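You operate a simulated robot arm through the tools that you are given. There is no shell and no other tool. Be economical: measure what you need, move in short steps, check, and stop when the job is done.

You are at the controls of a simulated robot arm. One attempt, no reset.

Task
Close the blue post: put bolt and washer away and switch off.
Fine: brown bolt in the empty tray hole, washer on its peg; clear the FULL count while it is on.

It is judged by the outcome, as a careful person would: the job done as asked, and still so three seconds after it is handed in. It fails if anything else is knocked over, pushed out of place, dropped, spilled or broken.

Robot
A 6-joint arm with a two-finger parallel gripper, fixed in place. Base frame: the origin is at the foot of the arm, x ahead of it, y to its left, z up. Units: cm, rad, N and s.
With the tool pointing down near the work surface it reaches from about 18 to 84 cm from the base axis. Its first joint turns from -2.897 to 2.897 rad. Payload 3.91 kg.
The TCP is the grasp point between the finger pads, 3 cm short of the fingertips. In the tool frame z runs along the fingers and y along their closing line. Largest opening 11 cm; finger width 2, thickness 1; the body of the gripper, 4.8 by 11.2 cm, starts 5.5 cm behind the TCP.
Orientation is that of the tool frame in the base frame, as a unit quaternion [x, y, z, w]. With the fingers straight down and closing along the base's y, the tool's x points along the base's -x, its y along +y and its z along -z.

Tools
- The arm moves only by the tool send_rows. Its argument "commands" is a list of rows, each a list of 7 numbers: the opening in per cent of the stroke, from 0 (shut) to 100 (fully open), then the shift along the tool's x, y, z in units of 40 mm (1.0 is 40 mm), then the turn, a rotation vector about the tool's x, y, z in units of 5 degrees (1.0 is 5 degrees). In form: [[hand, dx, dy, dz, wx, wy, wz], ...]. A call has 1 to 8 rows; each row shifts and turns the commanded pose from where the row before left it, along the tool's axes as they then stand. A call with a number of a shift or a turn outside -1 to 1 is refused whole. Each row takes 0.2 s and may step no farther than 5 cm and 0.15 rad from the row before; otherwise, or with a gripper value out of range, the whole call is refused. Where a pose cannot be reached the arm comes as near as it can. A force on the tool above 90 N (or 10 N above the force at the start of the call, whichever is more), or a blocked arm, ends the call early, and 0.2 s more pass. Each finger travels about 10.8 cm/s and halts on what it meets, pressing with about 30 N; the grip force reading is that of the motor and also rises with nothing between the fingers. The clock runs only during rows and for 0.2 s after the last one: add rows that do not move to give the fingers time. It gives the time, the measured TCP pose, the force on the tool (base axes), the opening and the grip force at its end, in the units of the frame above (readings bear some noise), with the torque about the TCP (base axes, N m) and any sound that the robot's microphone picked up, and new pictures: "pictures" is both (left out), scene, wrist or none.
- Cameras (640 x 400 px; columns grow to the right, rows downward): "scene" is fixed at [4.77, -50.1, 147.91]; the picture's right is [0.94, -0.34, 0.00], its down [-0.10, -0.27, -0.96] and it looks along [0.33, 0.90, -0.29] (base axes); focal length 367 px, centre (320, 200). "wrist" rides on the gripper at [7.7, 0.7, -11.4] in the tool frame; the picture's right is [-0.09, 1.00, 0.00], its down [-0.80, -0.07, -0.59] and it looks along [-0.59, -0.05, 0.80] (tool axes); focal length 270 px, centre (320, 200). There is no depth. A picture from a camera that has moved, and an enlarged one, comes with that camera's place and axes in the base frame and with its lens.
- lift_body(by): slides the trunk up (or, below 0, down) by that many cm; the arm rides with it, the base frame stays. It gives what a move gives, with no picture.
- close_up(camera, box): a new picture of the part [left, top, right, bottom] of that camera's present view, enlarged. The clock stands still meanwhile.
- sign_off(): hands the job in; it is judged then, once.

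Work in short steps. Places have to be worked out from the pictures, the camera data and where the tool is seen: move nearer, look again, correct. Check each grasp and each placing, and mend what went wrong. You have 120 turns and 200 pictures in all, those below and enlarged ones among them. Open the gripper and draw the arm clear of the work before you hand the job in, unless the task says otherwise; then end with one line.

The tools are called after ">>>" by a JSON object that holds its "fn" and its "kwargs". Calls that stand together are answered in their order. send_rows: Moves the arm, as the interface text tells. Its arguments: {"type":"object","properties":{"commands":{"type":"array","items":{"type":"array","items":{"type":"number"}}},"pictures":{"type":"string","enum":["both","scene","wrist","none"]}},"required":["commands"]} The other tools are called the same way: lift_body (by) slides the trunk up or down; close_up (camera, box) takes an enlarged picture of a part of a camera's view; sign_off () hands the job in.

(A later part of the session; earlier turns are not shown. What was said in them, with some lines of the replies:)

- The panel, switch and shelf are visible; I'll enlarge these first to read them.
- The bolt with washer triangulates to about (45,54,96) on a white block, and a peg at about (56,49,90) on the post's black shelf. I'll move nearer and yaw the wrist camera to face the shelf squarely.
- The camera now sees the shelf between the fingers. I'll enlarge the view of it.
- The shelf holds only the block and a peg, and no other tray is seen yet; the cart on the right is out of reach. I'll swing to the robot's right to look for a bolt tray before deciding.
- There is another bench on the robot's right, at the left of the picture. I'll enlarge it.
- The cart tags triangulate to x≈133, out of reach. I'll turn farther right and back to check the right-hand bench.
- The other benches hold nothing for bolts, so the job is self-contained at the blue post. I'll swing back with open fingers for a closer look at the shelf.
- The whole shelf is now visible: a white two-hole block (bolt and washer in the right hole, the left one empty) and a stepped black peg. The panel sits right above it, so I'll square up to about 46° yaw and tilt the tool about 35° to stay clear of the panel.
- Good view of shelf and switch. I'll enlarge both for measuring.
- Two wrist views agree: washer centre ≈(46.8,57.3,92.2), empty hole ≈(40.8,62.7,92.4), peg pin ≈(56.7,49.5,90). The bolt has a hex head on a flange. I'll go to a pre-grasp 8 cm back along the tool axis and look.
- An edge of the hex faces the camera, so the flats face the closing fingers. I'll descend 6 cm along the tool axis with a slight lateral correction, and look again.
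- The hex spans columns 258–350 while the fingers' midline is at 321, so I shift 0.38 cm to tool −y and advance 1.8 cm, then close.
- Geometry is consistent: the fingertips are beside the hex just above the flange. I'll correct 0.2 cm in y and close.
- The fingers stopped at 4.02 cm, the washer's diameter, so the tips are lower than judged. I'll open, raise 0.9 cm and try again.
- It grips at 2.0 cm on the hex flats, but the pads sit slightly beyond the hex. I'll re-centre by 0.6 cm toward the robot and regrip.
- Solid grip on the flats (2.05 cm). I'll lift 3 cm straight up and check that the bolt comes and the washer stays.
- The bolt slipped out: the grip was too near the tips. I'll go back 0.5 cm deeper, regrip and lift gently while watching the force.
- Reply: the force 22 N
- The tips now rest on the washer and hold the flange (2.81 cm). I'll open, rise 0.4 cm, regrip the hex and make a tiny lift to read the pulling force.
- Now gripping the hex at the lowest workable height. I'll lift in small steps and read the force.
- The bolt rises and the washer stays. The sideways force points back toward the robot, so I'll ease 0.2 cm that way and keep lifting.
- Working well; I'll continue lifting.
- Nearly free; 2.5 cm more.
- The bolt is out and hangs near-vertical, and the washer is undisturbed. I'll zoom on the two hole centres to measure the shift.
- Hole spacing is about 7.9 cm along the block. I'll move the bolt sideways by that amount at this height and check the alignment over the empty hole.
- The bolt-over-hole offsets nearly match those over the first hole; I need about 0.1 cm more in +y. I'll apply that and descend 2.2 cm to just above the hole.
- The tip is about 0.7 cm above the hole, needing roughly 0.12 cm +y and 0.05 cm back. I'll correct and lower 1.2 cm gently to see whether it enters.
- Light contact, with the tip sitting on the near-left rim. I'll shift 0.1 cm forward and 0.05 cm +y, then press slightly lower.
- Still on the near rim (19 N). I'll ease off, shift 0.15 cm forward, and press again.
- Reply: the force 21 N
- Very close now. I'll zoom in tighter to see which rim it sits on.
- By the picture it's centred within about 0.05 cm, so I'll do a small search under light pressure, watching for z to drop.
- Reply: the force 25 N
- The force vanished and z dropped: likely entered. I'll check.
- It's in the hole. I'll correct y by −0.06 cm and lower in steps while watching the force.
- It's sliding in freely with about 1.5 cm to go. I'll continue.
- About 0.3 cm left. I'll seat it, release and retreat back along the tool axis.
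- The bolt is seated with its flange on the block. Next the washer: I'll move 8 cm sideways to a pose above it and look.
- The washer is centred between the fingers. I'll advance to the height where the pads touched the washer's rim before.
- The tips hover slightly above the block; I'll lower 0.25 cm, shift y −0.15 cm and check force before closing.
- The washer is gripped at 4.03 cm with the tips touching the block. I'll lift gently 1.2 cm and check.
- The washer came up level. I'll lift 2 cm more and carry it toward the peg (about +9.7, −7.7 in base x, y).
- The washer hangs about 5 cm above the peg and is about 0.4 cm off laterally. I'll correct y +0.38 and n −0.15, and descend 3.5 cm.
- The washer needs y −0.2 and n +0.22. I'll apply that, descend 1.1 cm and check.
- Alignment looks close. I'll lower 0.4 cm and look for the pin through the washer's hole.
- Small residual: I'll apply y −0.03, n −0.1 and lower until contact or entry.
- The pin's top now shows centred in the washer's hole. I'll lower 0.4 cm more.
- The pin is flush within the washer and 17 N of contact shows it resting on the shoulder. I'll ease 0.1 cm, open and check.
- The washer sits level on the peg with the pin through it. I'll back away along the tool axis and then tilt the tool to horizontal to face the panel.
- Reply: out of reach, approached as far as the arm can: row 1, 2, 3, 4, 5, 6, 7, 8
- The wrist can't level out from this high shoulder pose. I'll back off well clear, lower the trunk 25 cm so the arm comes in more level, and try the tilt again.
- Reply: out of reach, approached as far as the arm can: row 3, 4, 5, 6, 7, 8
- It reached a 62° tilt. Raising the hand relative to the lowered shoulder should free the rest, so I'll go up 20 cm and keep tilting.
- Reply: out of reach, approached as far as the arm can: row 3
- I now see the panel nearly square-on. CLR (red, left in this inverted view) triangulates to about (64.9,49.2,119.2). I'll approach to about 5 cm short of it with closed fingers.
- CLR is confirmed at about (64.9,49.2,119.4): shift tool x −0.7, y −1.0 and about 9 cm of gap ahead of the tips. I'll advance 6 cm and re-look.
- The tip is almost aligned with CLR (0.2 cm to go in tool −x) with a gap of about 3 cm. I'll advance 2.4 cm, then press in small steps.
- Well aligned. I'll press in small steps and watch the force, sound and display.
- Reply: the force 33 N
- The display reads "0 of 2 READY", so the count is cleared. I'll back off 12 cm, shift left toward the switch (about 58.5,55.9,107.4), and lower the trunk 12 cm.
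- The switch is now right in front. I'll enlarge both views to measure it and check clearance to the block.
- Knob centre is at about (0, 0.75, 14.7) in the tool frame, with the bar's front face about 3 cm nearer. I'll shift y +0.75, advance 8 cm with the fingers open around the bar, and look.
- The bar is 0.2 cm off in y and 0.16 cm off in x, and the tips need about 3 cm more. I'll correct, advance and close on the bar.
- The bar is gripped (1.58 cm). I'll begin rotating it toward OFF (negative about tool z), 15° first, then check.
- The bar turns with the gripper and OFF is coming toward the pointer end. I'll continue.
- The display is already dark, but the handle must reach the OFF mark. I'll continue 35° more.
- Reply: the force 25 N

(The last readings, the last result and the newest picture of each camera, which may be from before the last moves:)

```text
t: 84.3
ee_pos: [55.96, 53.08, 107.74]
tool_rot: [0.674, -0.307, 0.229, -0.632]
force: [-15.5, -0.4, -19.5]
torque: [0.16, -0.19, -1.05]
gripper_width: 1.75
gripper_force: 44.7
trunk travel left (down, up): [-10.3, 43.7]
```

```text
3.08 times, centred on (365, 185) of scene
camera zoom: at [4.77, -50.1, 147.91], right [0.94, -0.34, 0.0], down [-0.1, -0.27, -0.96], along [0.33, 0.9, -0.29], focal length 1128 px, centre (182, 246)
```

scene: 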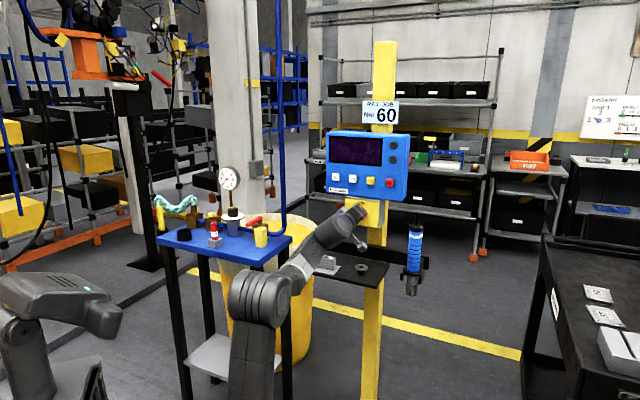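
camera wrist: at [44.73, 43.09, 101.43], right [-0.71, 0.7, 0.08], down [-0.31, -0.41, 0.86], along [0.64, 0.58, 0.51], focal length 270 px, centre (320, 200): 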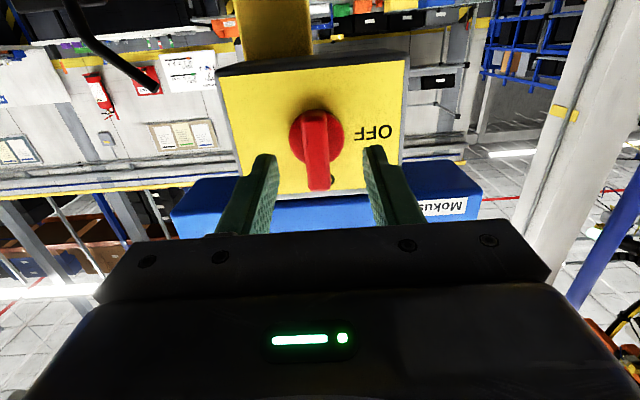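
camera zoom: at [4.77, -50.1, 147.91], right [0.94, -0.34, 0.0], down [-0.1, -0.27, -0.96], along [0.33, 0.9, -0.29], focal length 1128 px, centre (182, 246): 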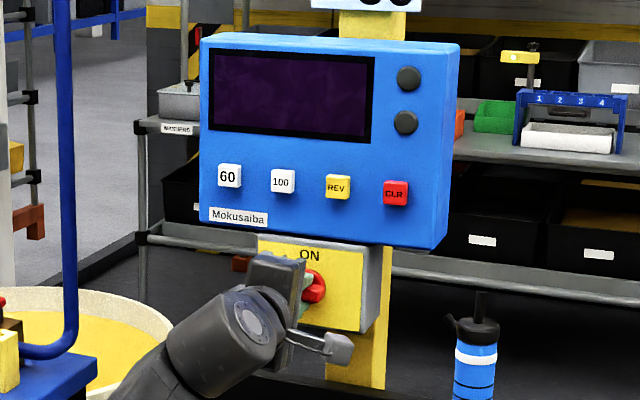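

It's at about 85°. I'll do one more 5° step, then release and back straight off.

>>> {"fn": "send_rows", "kwargs": {"commands": [[0, 0, 0, 0, 0, 0, -1], [0, 0, 0, 0, 0, 0, -0.4], [0, 0, 0, 0, 0, 0, 0]], "pictures": "none"}}

>>> {"fn": "send_rows", "kwargs": {"commands": [[20, 0, 0, 0, 0, 0, 0], [45, 0, 0, 0, 0, 0, 0], [45, 0, 0, -0.4, 0, 0, 0], [45, 0, 0, -0.9, 0, 0, 0], [45, 0, 0, -0.9, 0, 0, 0], [45, 0, 0, -0.9, 0, 0, 0]]}}

>>> {"fn": "close_up", "kwargs": {"camera": "scene", "box": [310, 120, 420, 250]}}

>>> {"fn": "close_up", "kwargs": {"camera": "wrist", "box": [220, 30, 420, 230]}}

```text
t: 85.1
ee_pos: [55.85, 53.22, 107.75]
tool_rot: [0.691, -0.268, 0.266, -0.617]
force: [-12.9, 0.7, -19.1]
torque: [1.12, 0.49, 0.22]
gripper_width: 1.76
gripper_force: 45.2
trunk travel left (down, up): [-10.3, 43.7]
```

```text
t: 86.5
ee_pos: [47.6, 44.2, 108.96]
tool_rot: [0.691, -0.268, 0.266, -0.617]
force: [0.0, 0.7, 0.4]
torque: [0.0, -0.01, 0.0]
gripper_width: 4.96
gripper_force: 0.1
trunk travel left (down, up): [-10.3, 43.7]
camera wrist: at [45.02, 30.81, 109.79], right [-0.1, -0.04, -0.99], down [-0.98, 0.14, 0.1], along [0.14, 0.99, -0.05], focal length 270 px, centre (320, 200)
```

scene: 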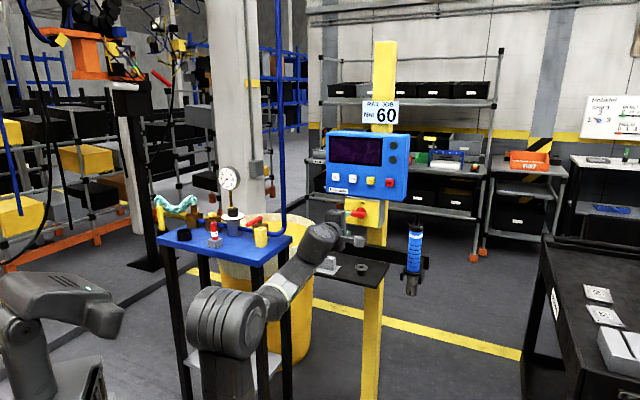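
wrist: 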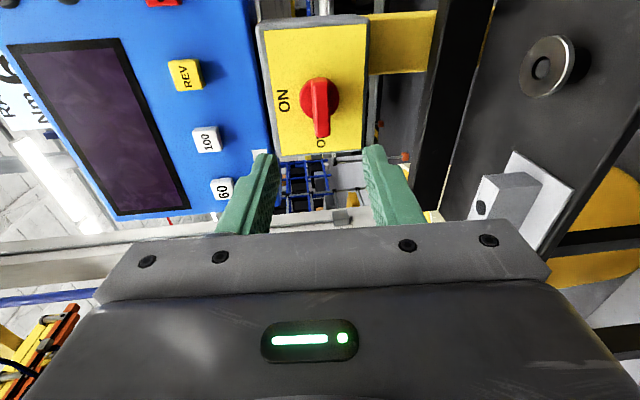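

```text
3.08 times, centred on (365, 185) of scene
camera zoom: at [4.77, -50.1, 147.91], right [0.94, -0.34, 0.0], down [-0.1, -0.27, -0.96], along [0.33, 0.9, -0.29], focal length 1128 px, centre (182, 246)
```

zoom: 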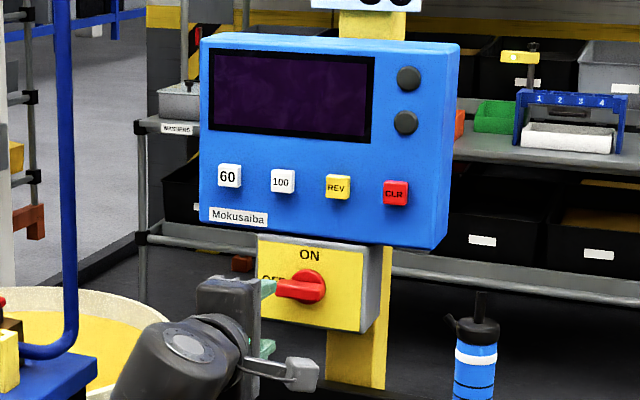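

```text
2.00 times, centred on (320, 130) of wrist
camera zoom: at [45.02, 30.81, 109.79], right [-0.1, -0.04, -0.99], down [-0.98, 0.14, 0.1], along [0.14, 0.99, -0.05], focal length 541 px, centre (320, 340)
```

zoom: 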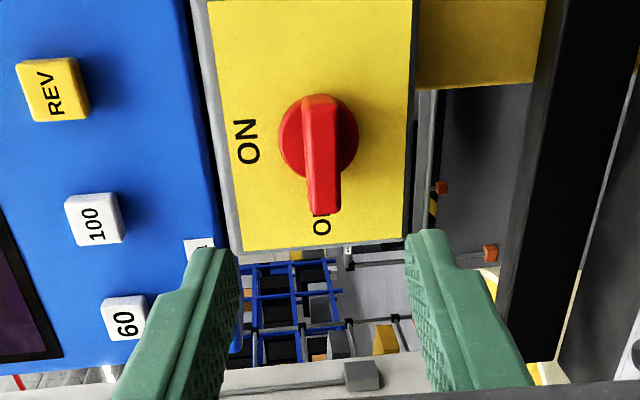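

The switch points to OFF and the panel is dark. I'll draw the arm farther back and do a final check of bolt and washer.

>>> {"fn": "send_rows", "kwargs": {"commands": [[45, 0, 0, -0.9, 0, 0, 0], [45, 0, 0, -0.9, 0, 0, 0], [45, 0, 0, -0.9, 0, 0, 0], [45, 0, 0, -0.9, 0, 0, 0]], "pictures": "none"}}

>>> {"fn": "close_up", "kwargs": {"camera": "scene", "box": [280, 190, 440, 310]}}

>>> {"fn": "close_up", "kwargs": {"camera": "wrist", "box": [220, 0, 640, 240]}}

```text
t: 87.5
ee_pos: [37.66, 33.93, 110.39]
tool_rot: [0.691, -0.267, 0.266, -0.617]
force: [1.2, 0.4, -0.9]
torque: [0.02, -0.03, -0.01]
gripper_width: 4.96
gripper_force: 0.1
trunk travel left (down, up): [-10.3, 43.7]
```

```text
3.33 times, centred on (360, 250) of scene
camera zoom: at [4.77, -50.1, 147.91], right [0.94, -0.34, 0.0], down [-0.1, -0.27, -0.96], along [0.33, 0.9, -0.29], focal length 1222 px, centre (187, 33)
```

zoom: 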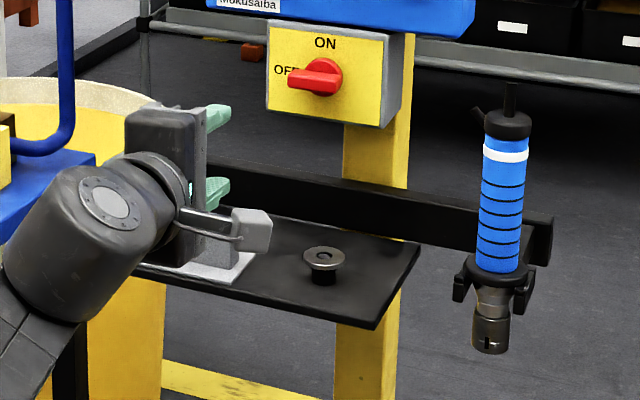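

```text
1.52 times, centred on (430, 120) of wrist
camera zoom: at [35.05, 20.53, 111.19], right [-0.1, -0.04, -0.99], down [-0.98, 0.14, 0.1], along [0.14, 0.99, -0.05], focal length 412 px, centre (152, 322)
```

zoom: 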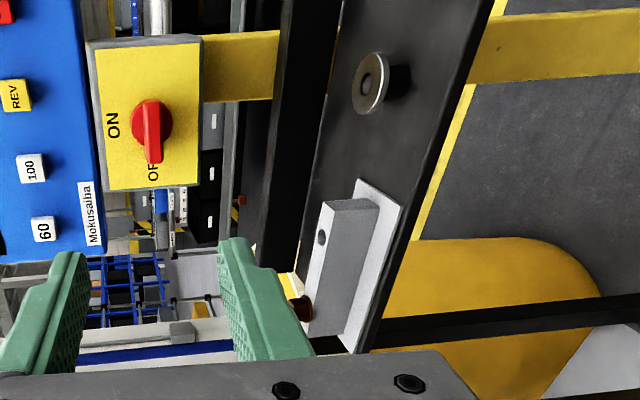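

The bolt is in the block's other hole, the washer is on its peg, the count is cleared and the switch is OFF. The gripper is open and clear, so I'm handing in.

>>> {"fn": "sign_off", "kwargs": {}}

```text
The job is handed in.
```

The blue post is closed: the brown bolt is in the empty hole of the white block (the only tray I found in reach), the washer is on its peg, and I cleared the FULL count with the post on (0 of 2, READY), then switched it OFF.
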